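You operate a simulated robot arm through the tools that you are given. There is no shell and no other tool. Be economical: measure what you need, move in short steps, check, and stop when the job is done.

You are at the controls of a simulated robot arm. One attempt, no reset.

JOB
Give the feed tray two scoops from the yellow tub; set the slide to Slow.
Fine: use the orange scoop on the low table and put it back.

The check looks at the end state, three seconds after you hand in, the way a careful person would. Anything else that was tipped, shoved, dropped, spilled or broken makes it a failure.

ROBOT AND FRAMES
A 7-joint arm with a two-finger parallel gripper on a trunk, on a base that drives. Base frame: it is fixed to the floor where the robot stands at the start and does not move with it; the origin is under the middle of the robot, x ahead of it, y to its left, z up. Lengths are in m, angles in rad, forces in N, time in s.
Its first joint turns from -2.007 to 2.007 rad. Places, roughly: blue lever [-0.8, -1.1, 1.3]; feed tray [-1, -0.7, 1.3]; orange slide [-1, -0.7, 1.3]; teal scoop [4.5, 5.5, 0.5]; yellow tub [0.5, -2.25, 0]. Payload 3.91 kg.
Tool frame: the origin (TCP) lies between the finger pads and is the grasp point; the fingertips stand 0.03 m ahead of it; z points along the fingers, y is the line along which they close. Largest opening 0.11 m; finger width 0.02, thickness 0.01; the body of the gripper, 0.048 by 0.112 m, starts 0.055 m behind the TCP.
Orientation is that of the tool frame in the base frame, as a unit quaternion [w, x, y, z]. With the fingers straight down and closing along the base's y, the tool's x points along the base's -x, its y along +y and its z along -z.

CONTROLS
- The arm moves only by the tool drive_tool. Its argument "motion" is text: rows parted by semicolons, each of 6 numbers parted by spaces: the shift along the base's x, y, z in m, then the turn, a rotation vector about the base's x, y, z in rad. In form: x y z wx wy wz; .... A call has 1 to 12 rows; each row shifts and turns the commanded pose from where the row before left it. "gripper" is the opening in per cent of the stroke, from 0 (shut) to 100 (fully open), set as the call begins (left out, the last holds). Each row takes 0.2 s and may step no farther than 0.05 m and 0.15 rad from the row before; otherwise, or with a gripper value out of range, the whole call is refused. Where a pose cannot be reached the arm comes as near as it can. A force on the tool above 40 N (or 10 N above the force at the start of the call, whichever is more), or a blocked arm, ends the call early, and 0.2 s more pass. Each finger travels about 0.108 m/s and halts on what it meets, pressing with about 30 N; the grip force reading is that of the motor and also rises with nothing between the fingers. The clock runs only during rows and for 0.2 s after the last one: add rows that do not move to give the fingers time. It gives the time, the measured TCP pose, the force on the tool (base axes), the opening and the grip force at its end, in the units of the frame above (readings bear some noise), with the torque about the TCP (base axes, N m) and any sound that the robot's microphone picked up.
- Cameras (640 x 400 px; columns grow to the right, rows downward): "scene" is now at [-0.0772, 0.0724, 1.6013]; the picture's right is [-0.98, 0.21, -0.00], its down [0.14, 0.67, -0.73] and it looks along [-0.15, -0.71, -0.69] (base axes); focal length 214 px, centre (320, 200). "wrist" rides on the gripper at [0.072, 0.017, -0.103] in the tool frame; the picture's right is [-0.23, 0.97, 0.00], its down [-0.76, -0.18, -0.62] and it looks along [-0.61, -0.14, 0.78] (tool axes); focal length 222 px, centre (320, 200). There is no depth. A picture from a camera that has moved, and an enlarged one, comes with that camera's place and axes in the base frame and with its lens.
- get_image(camera): a new picture of that camera. The clock stands still meanwhile.
- move_column(by): slides the trunk up (or, below 0, down) by that many m; the arm and the scene camera ride with it, the base frame stays. It gives what a move gives, with no picture.
- roll_base(legs): drives the robot by 1 to 6 legs, each [ahead, turn to the left] in m and rad, along the robot's own axes; the way and the turn of a leg run together, so that a leg with both is an arc; at most 1.5 m and 3.142 rad a leg. The arm and the cameras ride along, it lands a little off, and it stops where it bumps. It gives what a move gives.
- pan_tilt(pan, tilt): turns the head with the scene camera to pan (to the left, within 2.705 rad either way) and tilt (down, from -0.506 to 1.204), counted from straight ahead of the robot. It gives what a move gives.
- enlarge(camera, box): a new picture of the part [left, top, right, bottom] of that camera's present view, enlarged. The clock stands still meanwhile.
- job_done(): hands the job in; it is judged then, once.

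Work in short steps. Places have to be worked out from the pictures, the camera data and where the tool is seen: move nearer, look again, correct. Check each grasp and each placing, and mend what went wrong. You have 120 turns and 78 pictures in all, those below and enlarged ones among them. Open the gripper and draw the arm clear of the work before you hand the job in, unless the task says otherwise; then end with one line.

The tools are called after "Emit:" by a JSON object that holds its "name" and its "arguments". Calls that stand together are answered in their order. drive_tool: Moves the arm, as the interface text tells. Its arguments: {"type":"object","properties":{"motion":{"type":"string"},"gripper":{"type":"number"}},"required":["motion"]} The other tools are called the same way: move_column (by) slides the trunk up or down; roll_base (legs) drives the base; pan_tilt (pan, tilt) turns the head that bears the scene camera; get_image (camera) takes a picture; enlarge (camera, box) takes an enlarged picture of a part of a camera's view; job_done () hands the job in.

At the start:

```text
clock: 0.0
ee_pos: [-0.0764, -0.4068, 1.4355]
tcp_rot: [0.0, 0.004, 1.0, -0.001]
wrist_force: [-0.5, -0.3, -0.5]
moment: [0.0, 0.0, 0.03]
finger_gap: 0.1099
grasp_force: 0.0
trunk travel left (down, up): [-0.711, 0.279]
robot x, y, heading: [0.0019, -0.0017, -0.001]
head pan, tilt: [-1.782, 0.756]
```

scene: 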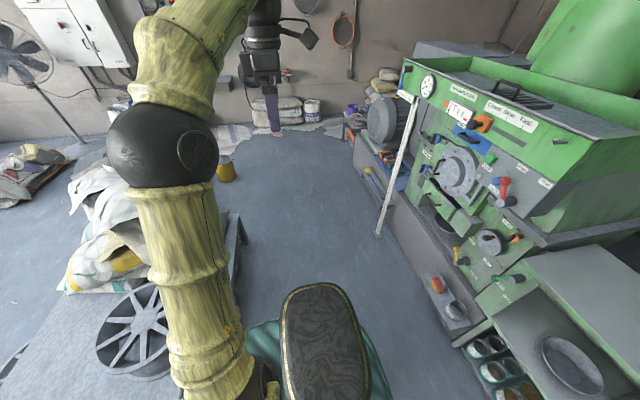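
wrist: 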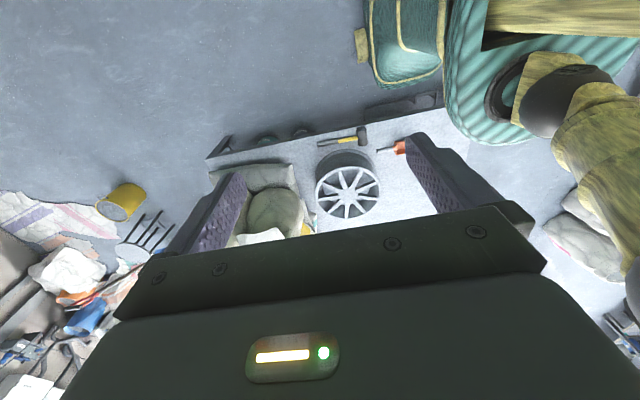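

The pictures show a green machine to the robot's right-rear, a low table with a wheel and sacks, and a yellow tub on the floor. I'll enlarge the machine and the low table first.

Emit:
{"name": "enlarge", "arguments": {"camera": "scene", "box": [380, 40, 600, 180]}}

Emit:
{"name": "enlarge", "arguments": {"camera": "wrist", "box": [200, 90, 450, 250]}}

```text
2.86 times, centred on (490, 110) of scene
camera zoom: at [-0.0772, 0.0724, 1.6013], right [-0.98, 0.21, 0.0], down [0.14, 0.67, -0.73], along [-0.15, -0.71, -0.69], focal length 613 px, centre (-166, 457)
```

zoom: 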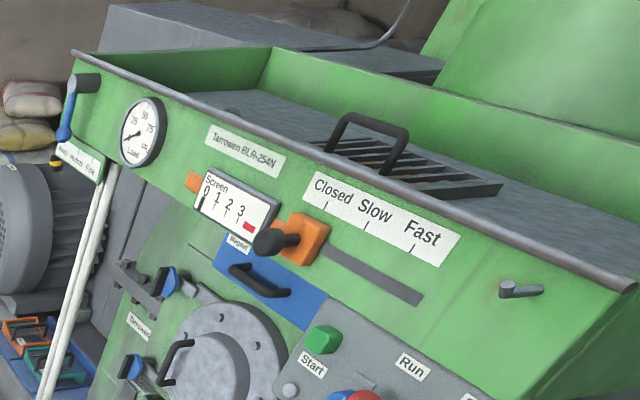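

```text
2.50 times, centred on (325, 170) of wrist
camera zoom: at [-0.1482, -0.389, 1.5391], right [0.23, 0.97, 0.0], down [0.76, -0.18, 0.62], along [0.61, -0.15, -0.78], focal length 555 px, centre (308, 275)
```

zoom: 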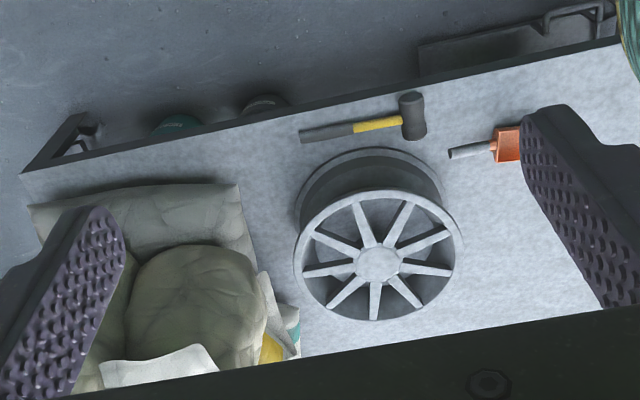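

I'll turn the head ahead and down to see the low table and the scoop, then toward the tub.

Emit:
{"name": "pan_tilt", "arguments": {"pan": -0.3, "tilt": 0.9}}

Emit:
{"name": "get_image", "arguments": {"camera": "scene"}}

Emit:
{"name": "pan_tilt", "arguments": {"pan": -1.2, "tilt": 0.7}}

Emit:
{"name": "get_image", "arguments": {"camera": "scene"}}

```text
clock: 1.6
ee_pos: [-0.076, -0.4076, 1.4357]
tcp_rot: [0.001, 0.003, 1.0, 0.0]
wrist_force: [-0.5, 0.4, 0.0]
moment: [-0.01, 0.01, 0.01]
finger_gap: 0.1101
grasp_force: 0.1
trunk travel left (down, up): [-0.711, 0.279]
robot x, y, heading: [0.0039, -0.0008, -0.001]
head pan, tilt: [-0.3, 0.901]
```

```text
73 pictures are left
camera scene: at [0.0126, 0.1308, 1.5898], right [-0.3, -0.96, 0.0], down [-0.75, 0.23, -0.62], along [0.59, -0.18, -0.78], focal length 214 px, centre (320, 200)
```

scene: 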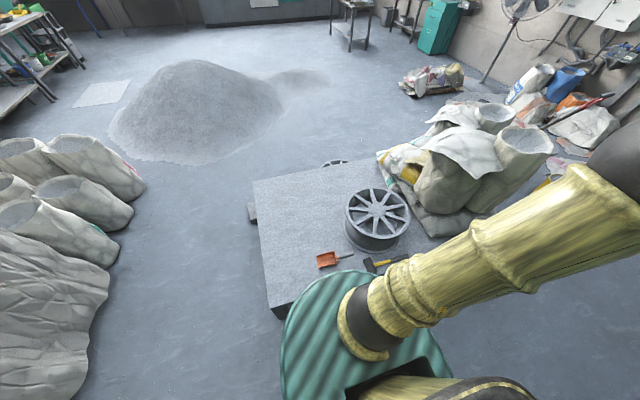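

```text
clock: 2.8
ee_pos: [-0.0772, -0.406, 1.435]
tcp_rot: [0.0, 0.004, 1.0, 0.0]
wrist_force: [0.1, -0.5, -0.6]
moment: [0.01, 0.01, -0.03]
finger_gap: 0.1101
grasp_force: 0.0
trunk travel left (down, up): [-0.711, 0.279]
robot x, y, heading: [0.0004, -0.0035, 0.0]
head pan, tilt: [-1.201, 0.7]
```

```text
72 pictures are left
camera scene: at [-0.0287, 0.0741, 1.6059], right [-0.93, -0.36, 0.0], down [-0.23, 0.6, -0.76], along [0.28, -0.71, -0.64], focal length 214 px, centre (320, 200)
```

scene: 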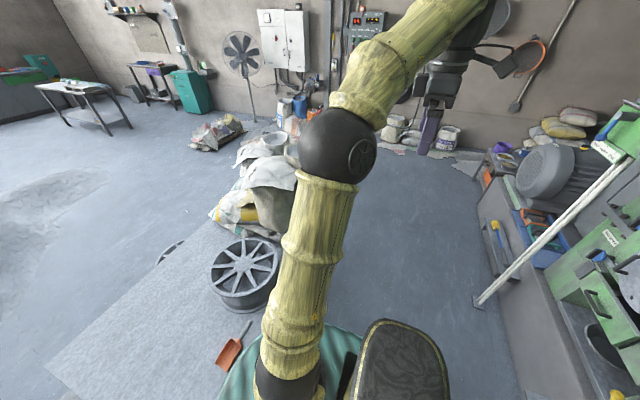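

The scoop lies at about (0.50, -0.06, 0.39) with its handle toward -y, and the table's near edge is at x≈0.31. I'll swing the arm round to the front at its present height.

Emit:
{"name": "drive_tool", "arguments": {"motion": "0.0478 -0.0061 0 0 0 0.1165;0.0482 -0.0005 0 0 0 0.1165;0.0479 0.0051 0 0 0 0.1165;0.047 0.0106 0 0 0 0.1165;0.0454 0.016 0 0 0 0.1165;0.0433 0.0212 0 0 0 0.1165;0.0405 0.0261 0 0 0 0.1165;0.0372 0.0306 0 0 0 0.1165;0.0334 0.0347 0 0 0 0.1165;0.0291 0.0384 0 0 0 0.1165;0.0245 0.0415 0 0 0 0.1165;0.0195 0.0441 0 0 0 0.1165"}}

Emit:
{"name": "get_image", "arguments": {"camera": "wrist"}}

Emit:
{"name": "get_image", "arguments": {"camera": "scene"}}

```text
clock: 5.4
ee_pos: [0.3913, -0.1436, 1.4346]
tcp_rot: [-0.001, -0.642, 0.767, -0.001]
wrist_force: [0.3, 0.5, 0.0]
moment: [0.01, 0.0, 0.01]
finger_gap: 0.1099
grasp_force: 0.1
trunk travel left (down, up): [-0.711, 0.279]
robot x, y, heading: [-0.001, 0.0021, -0.0]
head pan, tilt: [-1.201, 0.7]
```

```text
71 pictures are left
camera wrist: at [0.3614, -0.2112, 1.5375], right [-0.92, 0.4, 0.0], down [0.31, 0.72, 0.62], along [0.25, 0.57, -0.78], focal length 222 px, centre (320, 200)
```

wrist: 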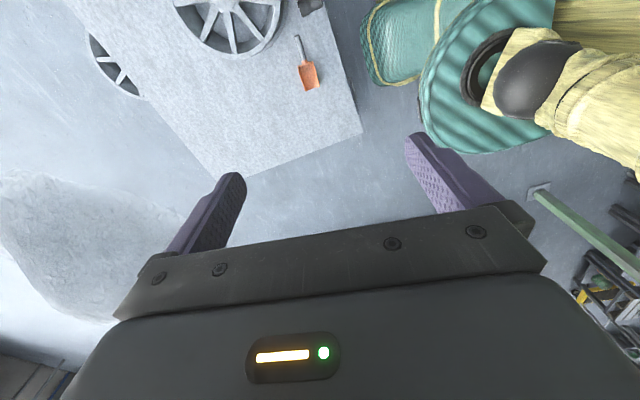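

```text
70 pictures are left
camera scene: at [-0.028, 0.0751, 1.6059], right [-0.93, -0.36, 0.0], down [-0.23, 0.6, -0.77], along [0.28, -0.71, -0.64], focal length 214 px, centre (320, 200)
```

scene: 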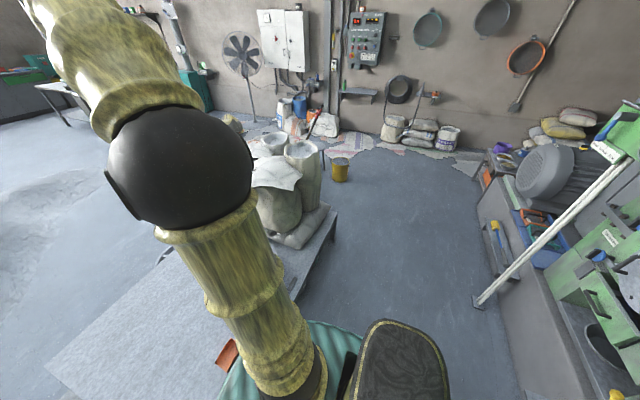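

Scoop spans from handle end (0.47,-0.21) to tip (0.50,0.00). I'll lower the trunk so the arm comes down toward the table; the tool is well above it (1.43 → ~0.93).

Emit:
{"name": "move_column", "arguments": {"by": -0.5}}

Emit:
{"name": "get_image", "arguments": {"camera": "wrist"}}

```text
refused: -0.5 is not a number from -0.4 to 0.4
```

```text
69 pictures are left
camera wrist: at [0.3614, -0.2112, 1.5375], right [-0.92, 0.4, 0.0], down [0.31, 0.72, 0.62], along [0.25, 0.57, -0.78], focal length 222 px, centre (320, 200)
```

wrist: 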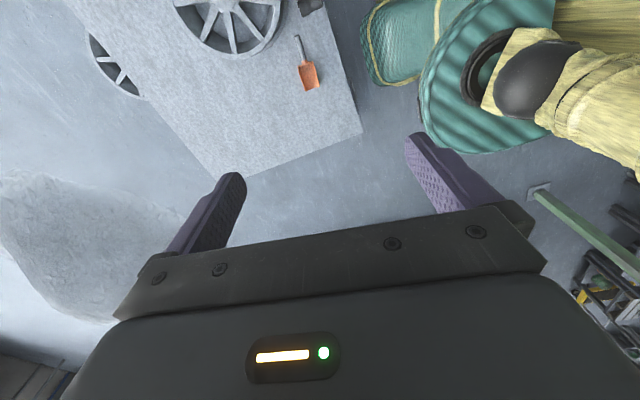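

The limit is 0.4 m a call, so I'll lower by 0.4.

Emit:
{"name": "move_column", "arguments": {"by": -0.4}}

Emit:
{"name": "get_image", "arguments": {"camera": "wrist"}}

```text
clock: 9.2
ee_pos: [0.3893, -0.1451, 1.035]
tcp_rot: [0.001, -0.641, 0.768, 0.0]
wrist_force: [0.3, 0.4, 0.1]
moment: [-0.01, 0.0, 0.01]
finger_gap: 0.11
grasp_force: 0.0
trunk travel left (down, up): [-0.311, 0.679]
robot x, y, heading: [0.0019, 0.003, 0.001]
head pan, tilt: [-1.201, 0.7]
```

```text
68 pictures are left
camera wrist: at [0.3604, -0.2126, 1.1376], right [-0.92, 0.4, 0.0], down [0.31, 0.72, 0.62], along [0.25, 0.57, -0.78], focal length 222 px, centre (320, 200)
```

wrist: 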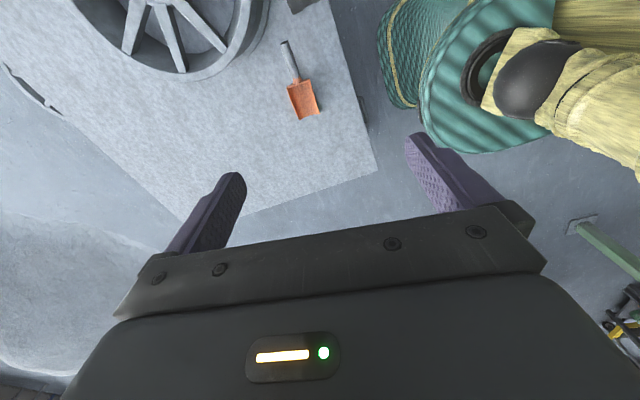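

Triangulating between the two heights puts the scoop at z≈0.42, handle from (0.469,-0.216) to (0.477,-0.124). I'll lower the trunk another 0.25 m.

Emit:
{"name": "move_column", "arguments": {"by": -0.25}}

Emit:
{"name": "drive_tool", "arguments": {"motion": "0.03 0 -0.04 0 0 0.1;0.03 0 -0.04 0 0 0.1;0.01 0 -0.04 0 0 0.04;0 0 -0.03 0 0 0", "gripper": 60}}

Emit:
{"name": "get_image", "arguments": {"camera": "wrist"}}

Emit:
{"name": "get_image", "arguments": {"camera": "scene"}}

```text
clock: 11.8
ee_pos: [0.3887, -0.1454, 0.7836]
tcp_rot: [0.0, -0.641, 0.768, 0.0]
wrist_force: [0.3, -0.4, 0.2]
moment: [0.01, 0.02, -0.02]
finger_gap: 0.1103
grasp_force: 0.0
trunk travel left (down, up): [-0.061, 0.929]
robot x, y, heading: [-0.0026, 0.0035, -0.004]
head pan, tilt: [-1.201, 0.7]
```

```text
clock: 12.8
ee_pos: [0.4618, -0.1464, 0.6317]
tcp_rot: [0.0, 0.728, -0.686, -0.001]
wrist_force: [0.4, 0.2, 0.6]
moment: [0.0, 0.0, 0.0]
finger_gap: 0.0658
grasp_force: 0.1
trunk travel left (down, up): [-0.061, 0.929]
robot x, y, heading: [-0.0031, 0.0014, -0.004]
head pan, tilt: [-1.201, 0.7]
```

```text
67 pictures are left
camera wrist: at [0.4504, -0.2206, 0.7366], right [-0.99, 0.17, 0.0], down [0.13, 0.77, 0.62], along [0.11, 0.61, -0.78], focal length 222 px, centre (320, 200)
```

wrist: 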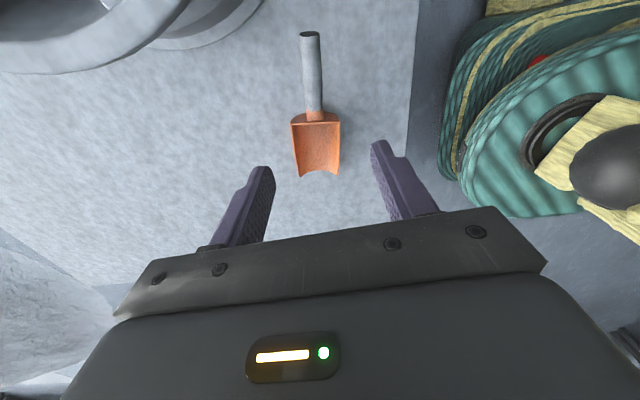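

```text
66 pictures are left
camera scene: at [-0.0288, 0.0742, 0.9559], right [-0.93, -0.36, 0.0], down [-0.23, 0.6, -0.76], along [0.28, -0.71, -0.64], focal length 214 px, centre (320, 200)
```

scene: 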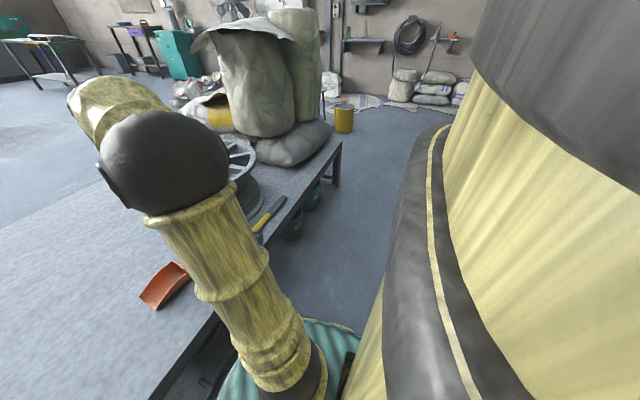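

The handle's mid lies at about (0.470,-0.165), axis about 0.12 rad off y. I'll align the closing axis and go down to z≈0.48 above it, near the blade end of the handle.

Emit:
{"name": "drive_tool", "arguments": {"motion": "0.005 -0.005 -0.04 0 0 -0.1;0.005 -0.004 -0.04 0 0 -0.07;0 0 -0.04 0 0 0;0 0 -0.03 0 0 0;0 0 0 0 0 0"}}

Emit:
{"name": "get_image", "arguments": {"camera": "wrist"}}

```text
clock: 14.0
ee_pos: [0.4707, -0.156, 0.4858]
tcp_rot: [0.0, -0.668, 0.744, 0.001]
wrist_force: [-0.3, 0.3, 0.2]
moment: [0.01, 0.02, 0.0]
finger_gap: 0.066
grasp_force: 0.0
trunk travel left (down, up): [-0.061, 0.929]
robot x, y, heading: [-0.0016, 0.0016, 0.005]
head pan, tilt: [-1.201, 0.7]
```

```text
65 pictures are left
camera wrist: at [0.4465, -0.2253, 0.589], right [-0.94, 0.33, 0.0], down [0.26, 0.74, 0.62], along [0.21, 0.59, -0.78], focal length 222 px, centre (320, 200)
```

wrist: 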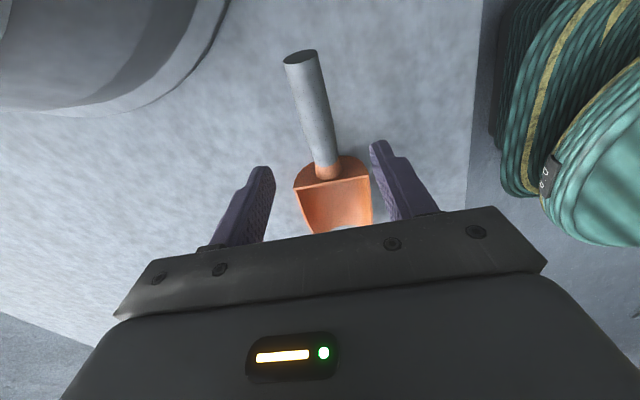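

The handle is centred under the tool. I'll rotate slightly and lower 0.03, watching the force.

Emit:
{"name": "drive_tool", "arguments": {"motion": "0 0 -0.015 0 0 -0.04;0 0 -0.015 0 0 0;0 0 0 0 0 0"}}

Emit:
{"name": "get_image", "arguments": {"camera": "wrist"}}

```text
clock: 14.8
ee_pos: [0.4707, -0.1533, 0.4541]
tcp_rot: [0.0, -0.652, 0.758, 0.0]
wrist_force: [-0.8, 0.2, 1.0]
moment: [0.03, 0.02, -0.01]
finger_gap: 0.0658
grasp_force: 0.1
trunk travel left (down, up): [-0.061, 0.929]
robot x, y, heading: [-0.0004, 0.0008, -0.001]
head pan, tilt: [-1.201, 0.7]
```

```text
64 pictures are left
camera wrist: at [0.4442, -0.2225, 0.5579], right [-0.93, 0.37, 0.0], down [0.29, 0.73, 0.62], along [0.23, 0.58, -0.78], focal length 222 px, centre (320, 200)
```

wrist: 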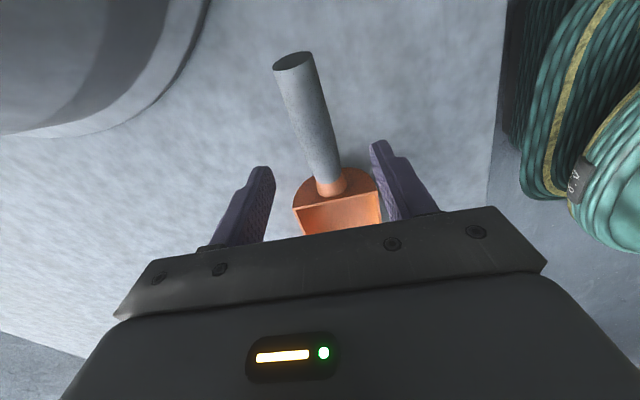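

The fingers are close to the scoop's back wall, so I'll shift 0.015 back along the handle, lower a little more, and check.

Emit:
{"name": "drive_tool", "arguments": {"motion": "-0.002 -0.015 0 0 0 0;0 0 -0.008 0 0 0;0 0 0 0 0 0"}}

Emit:
{"name": "get_image", "arguments": {"camera": "wrist"}}

```text
clock: 15.6
ee_pos: [0.4672, -0.1694, 0.4456]
tcp_rot: [0.0, -0.652, 0.758, 0.0]
wrist_force: [-0.3, 0.8, 0.0]
moment: [-0.03, -0.01, -0.03]
finger_gap: 0.0661
grasp_force: 0.2
trunk travel left (down, up): [-0.061, 0.929]
robot x, y, heading: [-0.0036, -0.0001, -0.001]
head pan, tilt: [-1.201, 0.7]
```

```text
63 pictures are left
camera wrist: at [0.4407, -0.2377, 0.5498], right [-0.93, 0.37, 0.0], down [0.29, 0.73, 0.62], along [0.23, 0.58, -0.78], focal length 222 px, centre (320, 200)
```

wrist: 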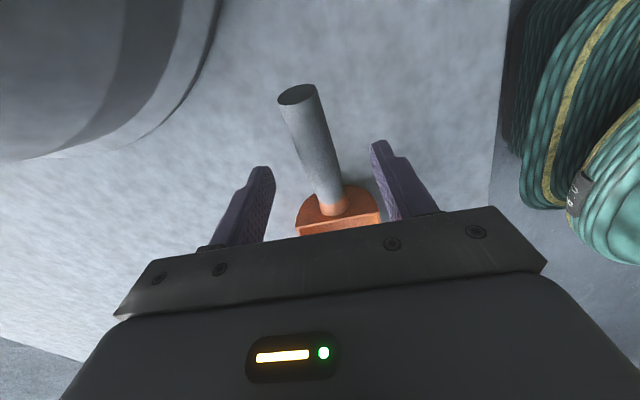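

The handle's axis is at z≈0.425 with my fingertips at 0.416, so I'll lower a few mm more and then close.

Emit:
{"name": "drive_tool", "arguments": {"motion": "0 0 -0.003 0 0 0;0 0 0 0 0 0"}}

Emit:
{"name": "drive_tool", "arguments": {"motion": "0 0 0 0 0 0;0 0 0 0 0 0;0 0 0 0 0 0;0 0 0 0 0 0", "gripper": 0}}

Emit:
{"name": "get_image", "arguments": {"camera": "wrist"}}

```text
clock: 16.2
ee_pos: [0.4677, -0.1696, 0.4439]
tcp_rot: [0.0, -0.652, 0.758, 0.0]
wrist_force: [-0.3, 1.1, 0.4]
moment: [0.04, -0.03, -0.01]
finger_gap: 0.066
grasp_force: 0.0
trunk travel left (down, up): [-0.061, 0.929]
robot x, y, heading: [-0.0011, 0.0015, -0.0]
head pan, tilt: [-1.201, 0.7]
```

```text
clock: 17.2
ee_pos: [0.4674, -0.1691, 0.4432]
tcp_rot: [0.0, -0.652, 0.758, 0.001]
wrist_force: [-0.1, -1.0, 0.7]
moment: [-0.02, 0.06, 0.03]
finger_gap: 0.0195
grasp_force: 30.0
trunk travel left (down, up): [-0.061, 0.929]
robot x, y, heading: [0.0041, -0.0001, -0.0]
head pan, tilt: [-1.201, 0.7]
```

```text
62 pictures are left
camera wrist: at [0.44, -0.2375, 0.5472], right [-0.93, 0.37, 0.0], down [0.29, 0.73, 0.62], along [0.23, 0.58, -0.78], focal length 222 px, centre (320, 200)
```

wrist: 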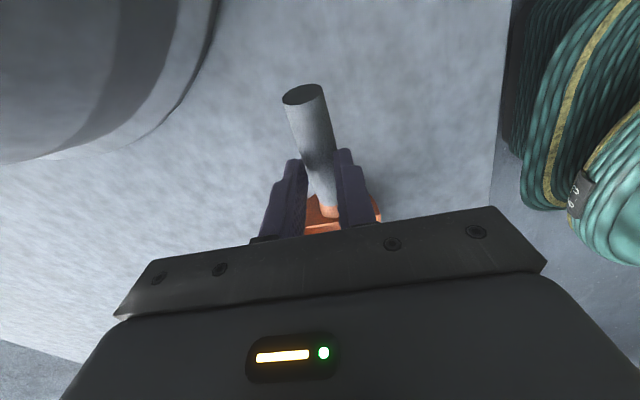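

The handle is held (gap 0.0195 m, 30 N). I'll lift 0.2 m straight up and check the grip.

Emit:
{"name": "drive_tool", "arguments": {"motion": "0 0 0.02 0 0 0;0 0 0.04 0 0 0;0 0 0.05 0 0 0;0 0 0.05 0 0 0;0 0 0.05 0 0 0;0 0 0.05 0 0 0"}}

Emit:
{"name": "get_image", "arguments": {"camera": "wrist"}}

Emit:
{"name": "pan_tilt", "arguments": {"pan": -0.6, "tilt": 0.6}}

Emit:
{"name": "get_image", "arguments": {"camera": "scene"}}

```text
clock: 18.6
ee_pos: [0.4705, -0.1696, 0.7051]
tcp_rot: [-0.001, -0.652, 0.758, 0.001]
wrist_force: [0.9, 0.2, -0.8]
moment: [-0.01, -0.01, -0.05]
finger_gap: 0.0
grasp_force: 30.0
trunk travel left (down, up): [-0.061, 0.929]
robot x, y, heading: [0.0042, -0.0027, -0.001]
head pan, tilt: [-1.201, 0.7]
```

```text
61 pictures are left
camera wrist: at [0.4432, -0.2377, 0.8084], right [-0.93, 0.37, 0.0], down [0.29, 0.73, 0.62], along [0.23, 0.58, -0.78], focal length 222 px, centre (320, 200)
```

wrist: 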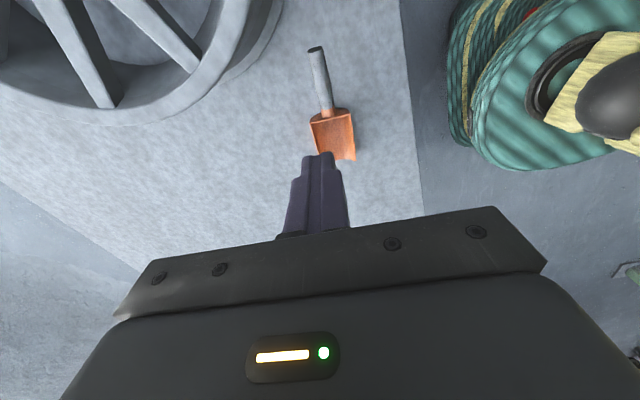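

```text
clock: 19.6
ee_pos: [0.4702, -0.1696, 0.7049]
tcp_rot: [0.0, -0.652, 0.758, 0.0]
wrist_force: [0.4, 0.5, 0.6]
moment: [-0.02, 0.0, 0.0]
finger_gap: 0.0
grasp_force: 30.1
trunk travel left (down, up): [-0.061, 0.929]
robot x, y, heading: [-0.0003, -0.0002, 0.003]
head pan, tilt: [-0.6, 0.6]
```

```text
60 pictures are left
camera scene: at [0.0134, 0.1033, 0.9645], right [-0.57, -0.82, 0.0], down [-0.47, 0.32, -0.82], along [0.68, -0.47, -0.57], focal length 214 px, centre (320, 200)
```

scene: 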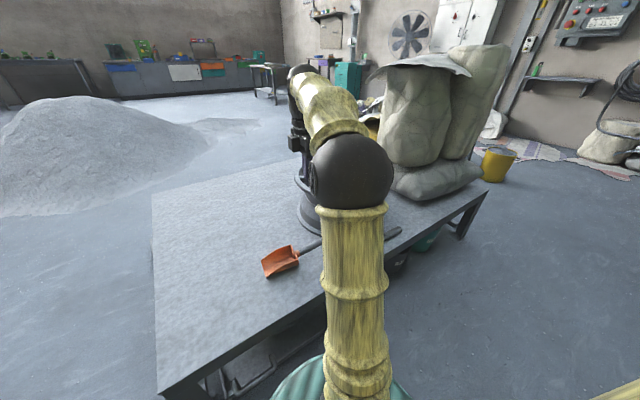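

The fingers slipped off the top of the round handle; the scoop still lies where it was. I'll open, go back down and push deeper until the tips nearly touch the table.

Emit:
{"name": "drive_tool", "arguments": {"motion": "0 0 -0.05 0 0 0;0 0 -0.05 0 0 0;0 0 -0.05 0 0 0;0 0 -0.05 0 0 -0.02;-0.002 0 -0.04 0 0 0;0 0 -0.02 0 0 0;0 0 0 0 0 0", "gripper": 60}}

Emit:
{"name": "drive_tool", "arguments": {"motion": "0 0 -0.004 0 0 0;0 0 -0.003 0 0 0;0 0 -0.003 0 0 0;0 0 0 0 0 0"}}

Emit:
{"name": "get_image", "arguments": {"camera": "wrist"}}

```text
clock: 21.2
ee_pos: [0.4651, -0.1721, 0.4441]
tcp_rot: [0.0, -0.644, 0.765, 0.0]
wrist_force: [0.5, -0.7, -0.5]
moment: [0.04, 0.02, -0.03]
finger_gap: 0.0662
grasp_force: 0.1
trunk travel left (down, up): [-0.061, 0.929]
robot x, y, heading: [0.0017, 0.0007, -0.002]
head pan, tilt: [-0.6, 0.6]
```

```text
clock: 22.2
ee_pos: [0.4647, -0.1708, 0.4321]
tcp_rot: [0.0, -0.643, 0.765, -0.001]
wrist_force: [-0.8, 0.2, -0.5]
moment: [0.03, -0.01, 0.06]
finger_gap: 0.0659
grasp_force: 0.0
trunk travel left (down, up): [-0.061, 0.929]
robot x, y, heading: [0.002, -0.0003, 0.001]
head pan, tilt: [-0.6, 0.6]
```

```text
59 pictures are left
camera wrist: at [0.4369, -0.2372, 0.5363], right [-0.92, 0.39, 0.0], down [0.3, 0.72, 0.62], along [0.24, 0.57, -0.78], focal length 222 px, centre (320, 200)
```

wrist: 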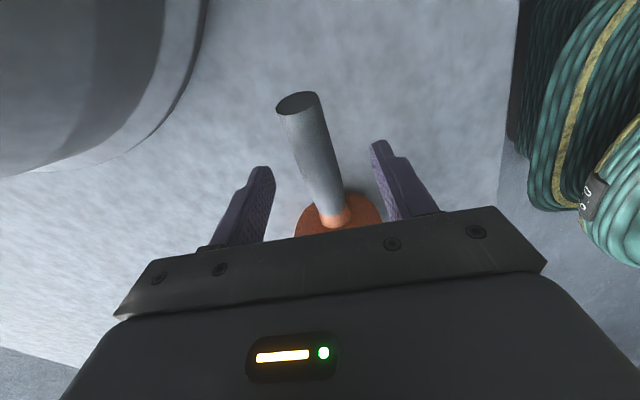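

Still no contact with tips at z≈0.402; I'll keep creeping down.

Emit:
{"name": "drive_tool", "arguments": {"motion": "0 0 -0.004 0 0 0;0 0 -0.004 0 0 0;0 0 -0.004 0 0 0;0 0 0 0 0 0"}}

Emit:
{"name": "get_image", "arguments": {"camera": "wrist"}}

```text
clock: 23.2
ee_pos: [0.4641, -0.1696, 0.4207]
tcp_rot: [0.0, -0.645, 0.764, 0.0]
wrist_force: [-0.8, 1.1, 0.4]
moment: [-0.04, 0.02, -0.01]
finger_gap: 0.0658
grasp_force: 0.1
trunk travel left (down, up): [-0.061, 0.929]
robot x, y, heading: [-0.0004, -0.0015, -0.001]
head pan, tilt: [-0.6, 0.6]
```

```text
58 pictures are left
camera wrist: at [0.4365, -0.237, 0.5241], right [-0.92, 0.39, 0.0], down [0.3, 0.72, 0.62], along [0.24, 0.57, -0.78], focal length 222 px, centre (320, 200)
```

wrist: 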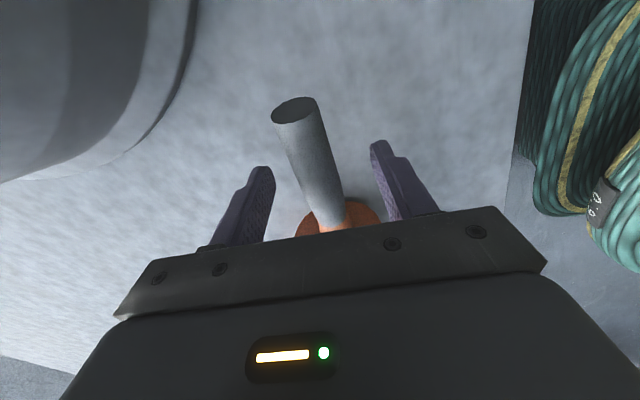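

Emit:
{"name": "drive_tool", "arguments": {"motion": "0 0 -0.003 0 0 0;0 0 -0.003 0 0 0;0 0 -0.003 0 0 0;0 0 0 0 0 0"}}

```text
clock: 24.2
ee_pos: [0.4654, -0.1704, 0.4122]
tcp_rot: [0.0, -0.644, 0.765, 0.0]
wrist_force: [0.1, 0.4, -0.3]
moment: [0.04, -0.02, 0.03]
finger_gap: 0.066
grasp_force: 0.1
trunk travel left (down, up): [-0.061, 0.929]
robot x, y, heading: [-0.0018, -0.0036, 0.003]
head pan, tilt: [-0.6, 0.6]
```

No contact yet at TCP z 0.412; I'll continue a little further and look.

Emit:
{"name": "drive_tool", "arguments": {"motion": "0 0 -0.003 0 0 0;0 0 -0.003 0 0 0;0 0 0 0 0 0"}}

Emit:
{"name": "get_image", "arguments": {"camera": "wrist"}}

```text
clock: 25.0
ee_pos: [0.4654, -0.1706, 0.4049]
tcp_rot: [0.001, -0.643, 0.766, 0.0]
wrist_force: [0.1, -0.9, 0.0]
moment: [-0.02, -0.02, -0.04]
finger_gap: 0.0657
grasp_force: 0.1
trunk travel left (down, up): [-0.061, 0.929]
robot x, y, heading: [-0.0023, 0.0017, 0.001]
head pan, tilt: [-0.6, 0.6]
```

```text
57 pictures are left
camera wrist: at [0.4375, -0.2376, 0.5091], right [-0.92, 0.39, 0.0], down [0.3, 0.72, 0.62], along [0.24, 0.57, -0.78], focal length 222 px, centre (320, 200)
```

wrist: 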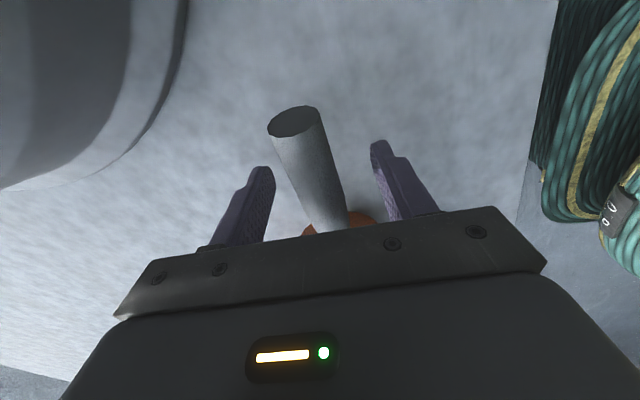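

The handle end triangulates to z≈0.42, so the handle now sits about at the TCP between the fingers. Closing.

Emit:
{"name": "drive_tool", "arguments": {"motion": "0 0 0 0 0 0;0 0 0 0 0 0;0 0 0 0 0 0;0 0 0 0 0 0", "gripper": 0}}

Emit:
{"name": "get_image", "arguments": {"camera": "wrist"}}

```text
clock: 26.0
ee_pos: [0.4654, -0.1699, 0.4069]
tcp_rot: [0.0, -0.645, 0.764, 0.001]
wrist_force: [-0.3, -0.4, 0.4]
moment: [-0.02, 0.08, 0.07]
finger_gap: 0.0254
grasp_force: 29.9
trunk travel left (down, up): [-0.061, 0.929]
robot x, y, heading: [0.0025, 0.0036, -0.0]
head pan, tilt: [-0.6, 0.6]
```

```text
56 pictures are left
camera wrist: at [0.4375, -0.2376, 0.5091], right [-0.92, 0.39, 0.0], down [0.3, 0.72, 0.62], along [0.24, 0.57, -0.78], focal length 222 px, centre (320, 200)
```

wrist: 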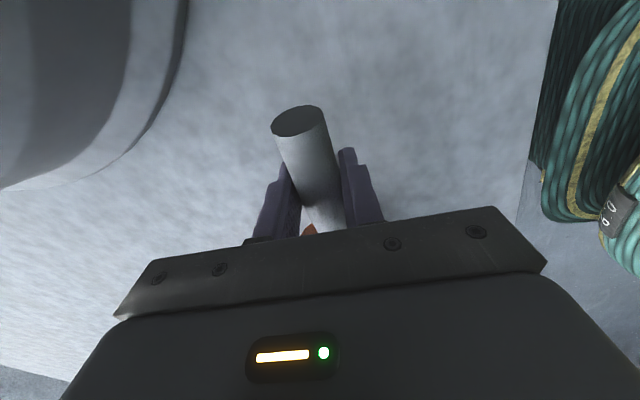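

Gap 0.0254 is the full diameter now. Lifting 0.25 m and checking.

Emit:
{"name": "drive_tool", "arguments": {"motion": "0 0 0.02 0 0 0;0 0 0.03 0 0 0;0 0 0.05 0 0 0;0 0 0.05 0 0 0;0 0 0.05 0 0 0;0 0 0.05 0 0 0"}}

Emit:
{"name": "get_image", "arguments": {"camera": "wrist"}}

Emit:
{"name": "get_image", "arguments": {"camera": "scene"}}

```text
clock: 27.4
ee_pos: [0.4675, -0.1665, 0.6595]
tcp_rot: [-0.001, -0.644, 0.765, 0.0]
wrist_force: [-0.9, 0.0, 0.3]
moment: [0.0, 0.04, -0.03]
finger_gap: 0.0
grasp_force: 30.0
trunk travel left (down, up): [-0.061, 0.929]
robot x, y, heading: [-0.0031, 0.0016, 0.0]
head pan, tilt: [-0.6, 0.6]
```

```text
55 pictures are left
camera wrist: at [0.4393, -0.2341, 0.7626], right [-0.92, 0.39, 0.0], down [0.31, 0.72, 0.62], along [0.24, 0.57, -0.78], focal length 222 px, centre (320, 200)
```

wrist: 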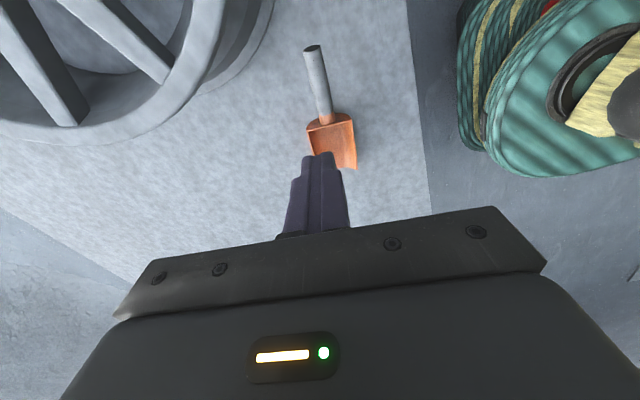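

```text
54 pictures are left
camera scene: at [0.0136, 0.1033, 0.9645], right [-0.56, -0.83, 0.0], down [-0.47, 0.32, -0.82], along [0.68, -0.47, -0.57], focal length 214 px, centre (320, 200)
```

scene: 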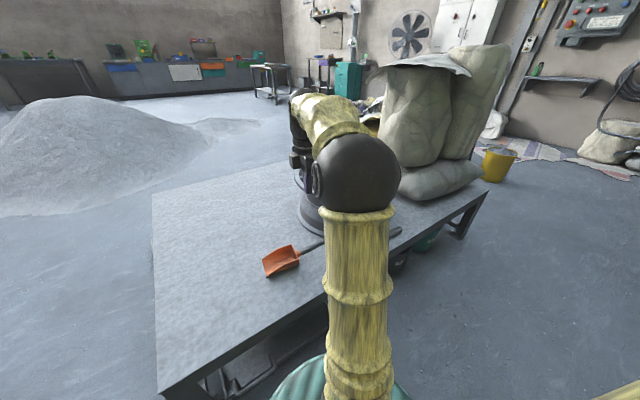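

It slipped again although the scoop hasn't moved; the handle rises toward its end (z≈0.42 at end, ≈0.405 at grip). I'll re-grip deeper and lift slowly to see where it lets go.

Emit:
{"name": "drive_tool", "arguments": {"motion": "0 0 -0.05 0 0 0;0 0 -0.05 0 0 0;0 0 -0.05 0 0 0;0 0.003 -0.05 0 0 0;0 0 -0.04 0 0 0;0 0 -0.013 0 0 0;0 0 -0.005 0 0 0;0 0 0 0 0 0", "gripper": 60}}

Emit:
{"name": "drive_tool", "arguments": {"motion": "0 0 0 0 0 0;0 0 0 0 0 0;0 0 0 0 0 0;0 0 0 0 0 0;0 0 0 0 0 0", "gripper": 0}}

Emit:
{"name": "drive_tool", "arguments": {"motion": "0 0 0.004 0 0 0;0 0 0.004 0 0 0;0 0 0.004 0 0 0;0 0 0 0 0 0"}}

Emit:
{"name": "get_image", "arguments": {"camera": "wrist"}}

```text
clock: 29.2
ee_pos: [0.4649, -0.166, 0.3973]
tcp_rot: [0.001, -0.644, 0.765, 0.001]
wrist_force: [0.8, -0.4, 0.5]
moment: [0.03, -0.01, -0.01]
finger_gap: 0.0657
grasp_force: 0.1
trunk travel left (down, up): [-0.061, 0.929]
robot x, y, heading: [0.0005, -0.0023, 0.001]
head pan, tilt: [-0.6, 0.6]
```

```text
clock: 30.4
ee_pos: [0.4655, -0.1663, 0.3979]
tcp_rot: [0.001, -0.644, 0.765, 0.001]
wrist_force: [-0.3, -0.4, 0.1]
moment: [-0.02, 0.0, -0.08]
finger_gap: 0.0252
grasp_force: 30.2
trunk travel left (down, up): [-0.061, 0.929]
robot x, y, heading: [-0.0028, -0.0049, 0.001]
head pan, tilt: [-0.6, 0.6]
```

```text
clock: 31.4
ee_pos: [0.4652, -0.1664, 0.4097]
tcp_rot: [0.0, -0.644, 0.765, 0.0]
wrist_force: [0.5, -0.5, -2.0]
moment: [-0.16, 0.03, 0.01]
finger_gap: 0.0251
grasp_force: 30.2
trunk travel left (down, up): [-0.061, 0.929]
robot x, y, heading: [0.0019, -0.0006, 0.004]
head pan, tilt: [-0.6, 0.6]
```

```text
53 pictures are left
camera wrist: at [0.4369, -0.2339, 0.5133], right [-0.92, 0.39, 0.0], down [0.3, 0.72, 0.62], along [0.24, 0.57, -0.78], focal length 222 px, centre (320, 200)
```

wrist: 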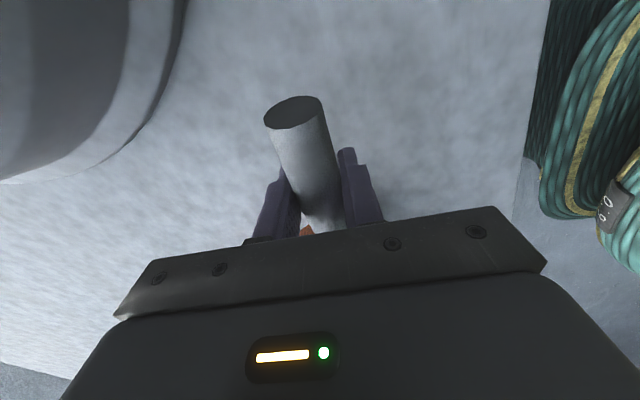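

The wrist now carries about 2 N, so the scoop is held. I'll lift on slowly.

Emit:
{"name": "drive_tool", "arguments": {"motion": "0 0 0.005 0 0 0;0 0 0.01 0 0 0;0 0 0.015 0 0 0;0 0 0.02 0 0 0;0 0 0.02 0 0 0;0 0 0.02 0 0 0;0 0 0.02 0 0 0;0 0 0.02 0 0 0;0 0 0.015 0 0 0;0 0 0.01 0 0 0;0 0 0 0 0 0"}}

Emit:
{"name": "get_image", "arguments": {"camera": "wrist"}}

Emit:
{"name": "get_image", "arguments": {"camera": "scene"}}

```text
clock: 33.8
ee_pos: [0.4661, -0.1667, 0.5655]
tcp_rot: [0.0, -0.645, 0.765, 0.0]
wrist_force: [-0.2, 0.5, -1.9]
moment: [-0.17, 0.05, 0.0]
finger_gap: 0.0254
grasp_force: 29.8
trunk travel left (down, up): [-0.061, 0.929]
robot x, y, heading: [-0.0024, -0.0, -0.002]
head pan, tilt: [-0.6, 0.6]
```

```text
52 pictures are left
camera wrist: at [0.4375, -0.2342, 0.6685], right [-0.92, 0.39, 0.0], down [0.3, 0.72, 0.62], along [0.24, 0.57, -0.78], focal length 222 px, centre (320, 200)
```

wrist: 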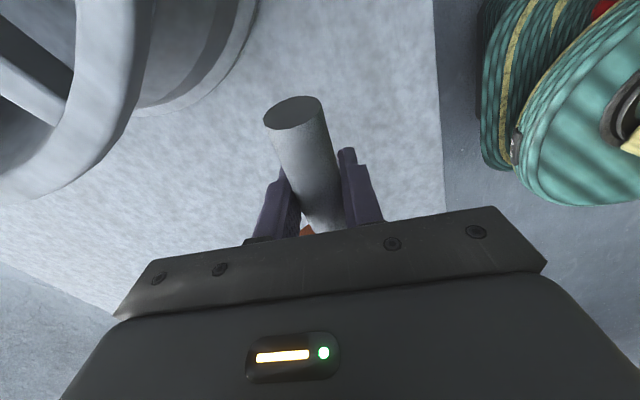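

```text
51 pictures are left
camera scene: at [0.0135, 0.1034, 0.9645], right [-0.56, -0.83, 0.0], down [-0.47, 0.32, -0.82], along [0.68, -0.47, -0.57], focal length 214 px, centre (320, 200)
```

scene: 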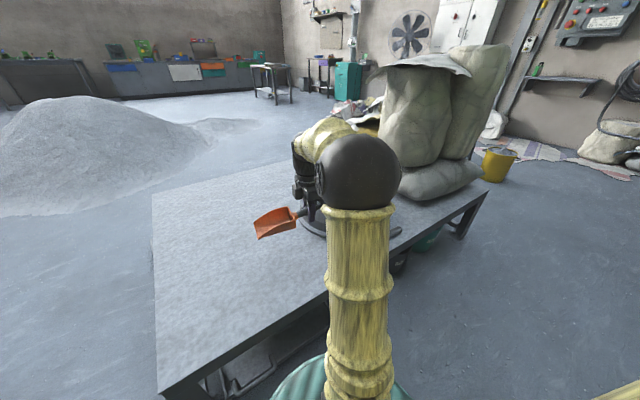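

The scoop is well held. I'll raise the trunk 0.4 m so the arm clears the wheel and sacks, then turn right and drive along the table toward the tub.

Emit:
{"name": "move_column", "arguments": {"by": 0.35}}

Emit:
{"name": "roll_base", "arguments": {"legs": [[0, -1.57], [1.3, 0]]}}

Emit:
{"name": "pan_tilt", "arguments": {"pan": 0.5, "tilt": 0.8}}

Emit:
{"name": "get_image", "arguments": {"camera": "scene"}}

Emit:
{"name": "get_image", "arguments": {"camera": "wrist"}}

```text
clock: 37.2
ee_pos: [0.4644, -0.1672, 0.9145]
tcp_rot: [0.0, -0.644, 0.765, 0.0]
wrist_force: [-0.8, 0.9, -1.8]
moment: [-0.11, 0.05, 0.02]
finger_gap: 0.025
grasp_force: 29.7
trunk travel left (down, up): [-0.411, 0.579]
robot x, y, heading: [-0.0011, -0.0001, 0.003]
head pan, tilt: [-0.6, 0.6]
```

```text
clock: 50.6
ee_pos: [-0.1794, -1.7836, 0.9154]
tcp_rot: [0.0, 0.084, 0.997, 0.0]
wrist_force: [-0.5, -0.7, -2.5]
moment: [0.04, 0.16, 0.01]
finger_gap: 0.0253
grasp_force: 30.2
trunk travel left (down, up): [-0.411, 0.579]
robot x, y, heading: [-0.0126, -1.3159, -1.572]
head pan, tilt: [-0.6, 0.6]
```

```text
clock: 51.9
ee_pos: [-0.1784, -1.7835, 0.9145]
tcp_rot: [0.0, 0.084, 0.996, -0.001]
wrist_force: [-0.3, 0.4, -2.3]
moment: [0.03, 0.13, -0.01]
finger_gap: 0.0253
grasp_force: 30.1
trunk travel left (down, up): [-0.411, 0.579]
robot x, y, heading: [-0.0151, -1.3165, -1.567]
head pan, tilt: [0.499, 0.799]
```

```text
50 pictures are left
camera scene: at [0.1783, -1.3279, 1.2977], right [-0.88, -0.48, 0.0], down [-0.34, 0.63, -0.7], along [0.34, -0.61, -0.72], focal length 214 px, centre (320, 200)
```

scene: 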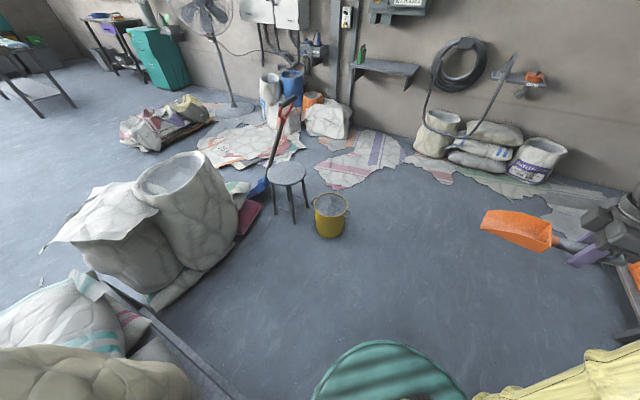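

```text
49 pictures are left
camera wrist: at [-0.2466, -1.754, 1.0183], right [0.39, 0.92, 0.0], down [0.72, -0.3, 0.62], along [0.57, -0.24, -0.78], focal length 222 px, centre (320, 200)
```

wrist: 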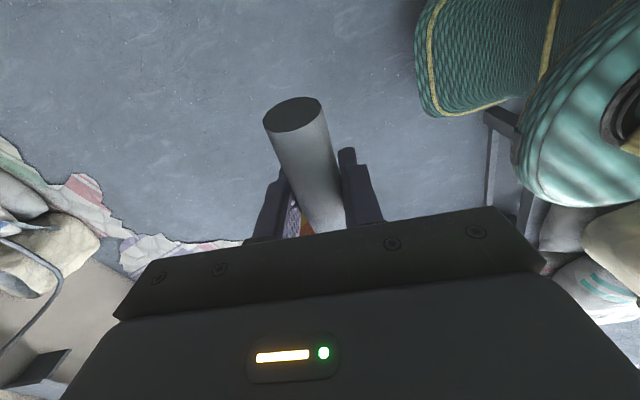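

The tub stands at about (0.57,-2.20), rim z≈0.25, rim diameter ≈0.23, filled near the brim. I'll turn left 0.58, drive 0.55 m toward it and turn 0.15 further left so it lies slightly right of ahead.

Emit:
{"name": "roll_base", "arguments": {"legs": [[0, 0.583], [0.55, 0], [0, 0.16]]}}

Emit:
{"name": "pan_tilt", "arguments": {"pan": 0.0, "tilt": 1.1}}

Emit:
{"name": "get_image", "arguments": {"camera": "scene"}}

Emit:
{"name": "get_image", "arguments": {"camera": "wrist"}}

```text
clock: 58.7
ee_pos: [0.4913, -2.2285, 0.9141]
tcp_rot: [-0.001, -0.286, 0.958, -0.001]
wrist_force: [0.5, 0.4, -1.7]
moment: [-0.05, 0.13, 0.01]
finger_gap: 0.0255
grasp_force: 29.8
trunk travel left (down, up): [-0.411, 0.579]
robot x, y, heading: [0.2909, -1.7743, -0.814]
head pan, tilt: [0.499, 0.799]
```

```text
clock: 59.6
ee_pos: [0.4913, -2.2278, 0.9146]
tcp_rot: [0.0, -0.286, 0.958, 0.0]
wrist_force: [0.3, -0.5, -1.8]
moment: [-0.08, 0.14, 0.0]
finger_gap: 0.025
grasp_force: 30.0
trunk travel left (down, up): [-0.411, 0.579]
robot x, y, heading: [0.2959, -1.775, -0.822]
head pan, tilt: [0.0, 1.1]
```

```text
48 pictures are left
camera scene: at [0.4095, -1.6721, 1.2759], right [-0.73, -0.68, 0.0], down [-0.61, 0.65, -0.45], along [0.31, -0.33, -0.89], focal length 214 px, centre (320, 200)
```

scene: 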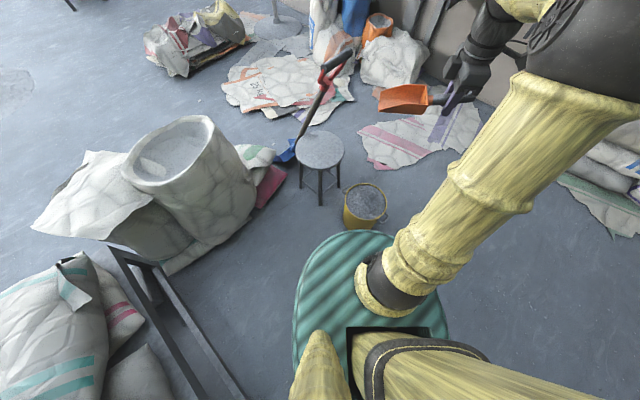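

```text
47 pictures are left
camera wrist: at [0.4224, -2.2532, 1.0183], right [-0.34, 0.94, 0.0], down [0.73, 0.27, 0.62], along [0.58, 0.21, -0.78], focal length 222 px, centre (320, 200)
```

wrist: 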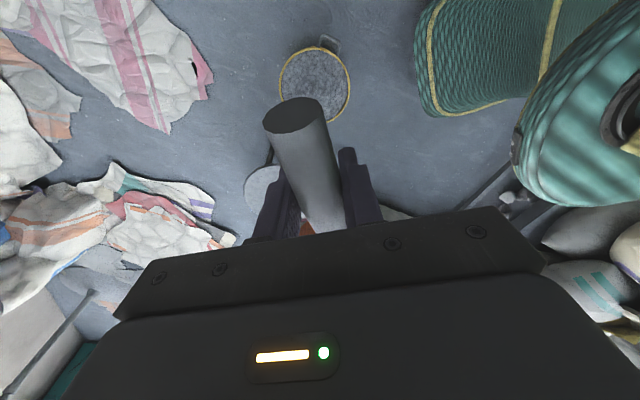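

The tub centre is at about (0.570,-2.212), 0.52 m from the robot axis, with the scoop 0.03 m off laterally. I'll drive 0.035 m ahead and lower the trunk 0.4 m.

Emit:
{"name": "roll_base", "arguments": {"legs": [[0.035, 0]]}}

Emit:
{"name": "move_column", "arguments": {"by": -0.4}}

Emit:
{"name": "get_image", "arguments": {"camera": "wrist"}}

Emit:
{"name": "get_image", "arguments": {"camera": "scene"}}

```text
clock: 60.5
ee_pos: [0.5168, -2.2554, 0.9142]
tcp_rot: [-0.001, -0.286, 0.958, 0.0]
wrist_force: [-0.3, 0.7, -1.6]
moment: [-0.1, 0.12, 0.0]
finger_gap: 0.0252
grasp_force: 29.9
trunk travel left (down, up): [-0.411, 0.579]
robot x, y, heading: [0.3195, -1.7995, -0.817]
head pan, tilt: [0.0, 1.1]
```

```text
clock: 64.3
ee_pos: [0.5168, -2.2552, 0.5152]
tcp_rot: [0.0, -0.286, 0.958, 0.001]
wrist_force: [-0.3, -0.6, -0.8]
moment: [-0.1, 0.09, 0.02]
finger_gap: 0.0252
grasp_force: 29.9
trunk travel left (down, up): [-0.011, 0.979]
robot x, y, heading: [0.3215, -1.8021, -0.816]
head pan, tilt: [0.0, 1.1]
```

```text
46 pictures are left
camera wrist: at [0.4477, -2.28, 0.6183], right [-0.35, 0.94, 0.0], down [0.73, 0.27, 0.62], along [0.58, 0.22, -0.78], focal length 222 px, centre (320, 200)
```

wrist: 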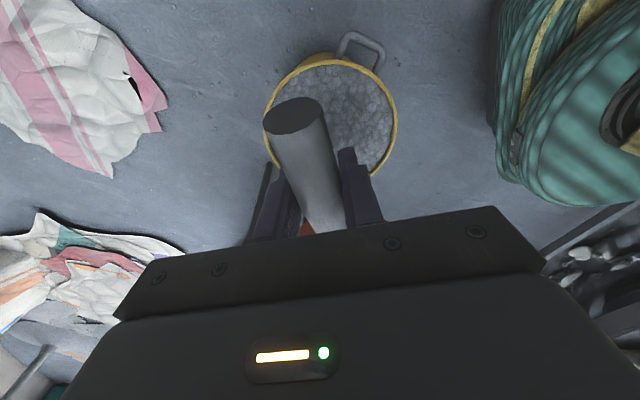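

```text
45 pictures are left
camera scene: at [0.4345, -1.6989, 0.8759], right [-0.73, -0.68, 0.0], down [-0.61, 0.65, -0.45], along [0.31, -0.33, -0.89], focal length 214 px, centre (320, 200)
```

scene: 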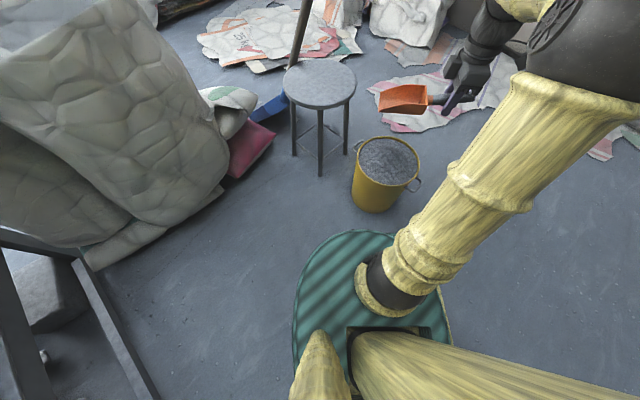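

The tub centre is ≈(0.567,-2.215), rim z≈0.25, fill a few cm below the rim; the TCP is 0.064 m behind centre along the blade direction. I'll pitch the blade down by 0.8 rad above the tub and look.

Emit:
{"name": "drive_tool", "arguments": {"motion": "0 0 0 -0.0548 0.0836 0;0 0 0 -0.0548 0.0836 0;0 0 0 -0.0548 0.0836 0;0 0 0 -0.0548 0.0836 0;0 0 0 -0.0548 0.0836 0;0 0 0 -0.0548 0.0836 0;0 0 0 -0.0548 0.0836 0;0 0 0 -0.0548 0.0836 0;0 0 0 0 0 0"}}

Emit:
{"name": "get_image", "arguments": {"camera": "scene"}}

Emit:
{"name": "get_image", "arguments": {"camera": "wrist"}}

```text
clock: 66.3
ee_pos: [0.5161, -2.2548, 0.5135]
tcp_rot: [-0.374, -0.264, 0.882, -0.111]
wrist_force: [0.0, 0.0, -2.4]
moment: [-0.05, 0.05, -0.02]
finger_gap: 0.025
grasp_force: 30.2
trunk travel left (down, up): [-0.011, 0.979]
robot x, y, heading: [0.3197, -1.8047, -0.815]
head pan, tilt: [0.0, 1.1]
```

```text
44 pictures are left
camera scene: at [0.4345, -1.6989, 0.8759], right [-0.73, -0.68, 0.0], down [-0.61, 0.65, -0.45], along [0.31, -0.33, -0.89], focal length 214 px, centre (320, 200)
```

scene: 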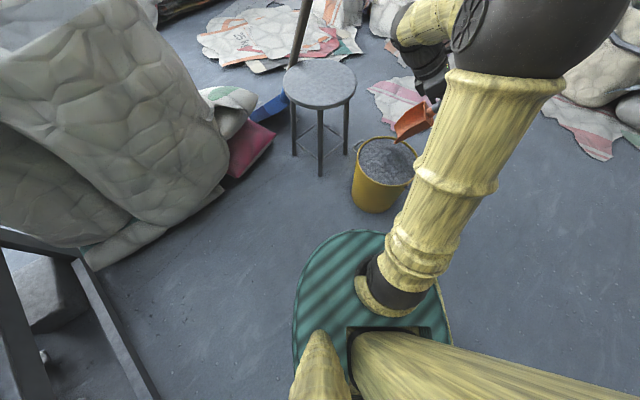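

```text
43 pictures are left
camera wrist: at [0.5274, -2.2279, 0.6386], right [-0.4, 0.9, -0.16], down [0.91, 0.39, -0.11], along [-0.04, -0.19, -0.98], focal length 222 px, centre (320, 200)
```

wrist: 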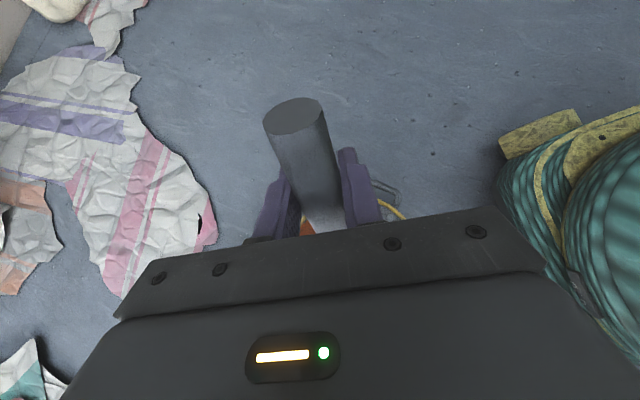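

The pitch works and the arm has room. I'll descend over the fill to z≈0.33 and check reach.

Emit:
{"name": "drive_tool", "arguments": {"motion": "0 0 -0.03 0 0 0;0 0 -0.03 0 0 0;0 0 -0.03 0 0 0;0 0 -0.03 0 0 0;0 0 -0.03 0 0 0;0 0 -0.03 0 0 0;0 0 0 0 0 0"}}

Emit:
{"name": "enlarge", "arguments": {"camera": "scene", "box": [310, 80, 470, 230]}}

```text
clock: 68.0
ee_pos: [0.5156, -2.2562, 0.336]
tcp_rot: [-0.373, -0.263, 0.883, -0.111]
wrist_force: [-0.1, 0.1, -3.8]
moment: [-0.08, 0.12, 0.02]
finger_gap: 0.0255
grasp_force: 29.7
trunk travel left (down, up): [-0.011, 0.979]
robot x, y, heading: [0.3229, -1.8, -0.817]
head pan, tilt: [0.0, 1.1]
```

```text
2.67 times, centred on (390, 155) of scene
camera zoom: at [0.4346, -1.699, 0.8759], right [-0.73, -0.68, 0.0], down [-0.61, 0.65, -0.45], along [0.31, -0.33, -0.89], focal length 572 px, centre (133, 320)
```

zoom: 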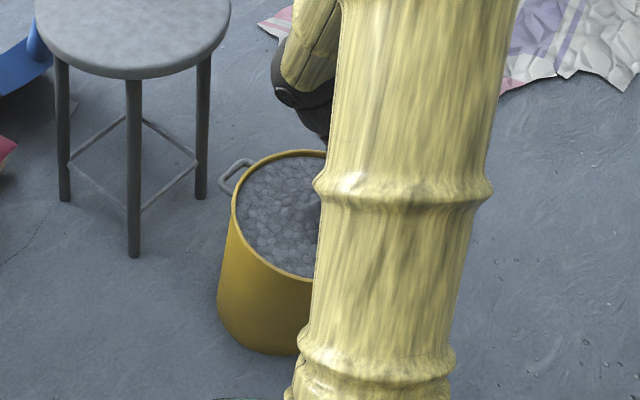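

The arm hides the scoop from the scene camera. I'll go on down in small steps to z≈0.275, watching forces, and use the wrist camera.

Emit:
{"name": "drive_tool", "arguments": {"motion": "0 0 -0.015 0 0 0;0 0 -0.015 0 0 0;0 0 -0.015 0 0 0;0 0 -0.015 0 0 0;0 0 0 0 0 0"}}

Emit:
{"name": "get_image", "arguments": {"camera": "wrist"}}

```text
clock: 69.1
ee_pos: [0.519, -2.2568, 0.2807]
tcp_rot: [-0.376, -0.263, 0.881, -0.114]
wrist_force: [3.8, 12.5, 24.1]
moment: [0.0, 0.64, -0.3]
finger_gap: 0.0252
grasp_force: 29.9
trunk travel left (down, up): [-0.011, 0.979]
robot x, y, heading: [0.3197, -1.7992, -0.816]
head pan, tilt: [0.0, 1.1]
stopped in row 5: the force on the tool passed its limit at 42 N (the readings are from after the stop); the commanded pose is now the measured one
```

```text
41 pictures are left
camera wrist: at [0.5305, -2.2272, 0.4048], right [-0.4, 0.9, -0.17], down [0.91, 0.39, -0.12], along [-0.04, -0.2, -0.98], focal length 222 px, centre (320, 200)
```

wrist: 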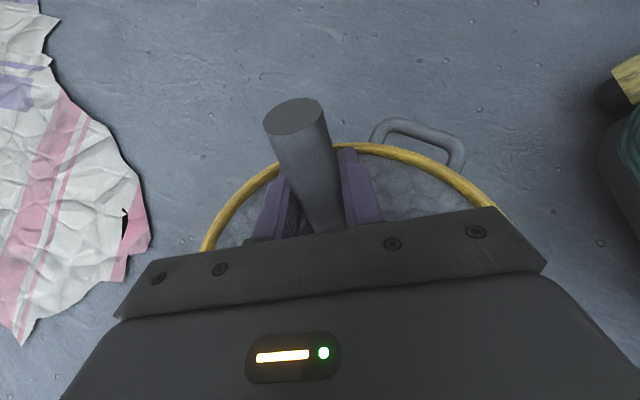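

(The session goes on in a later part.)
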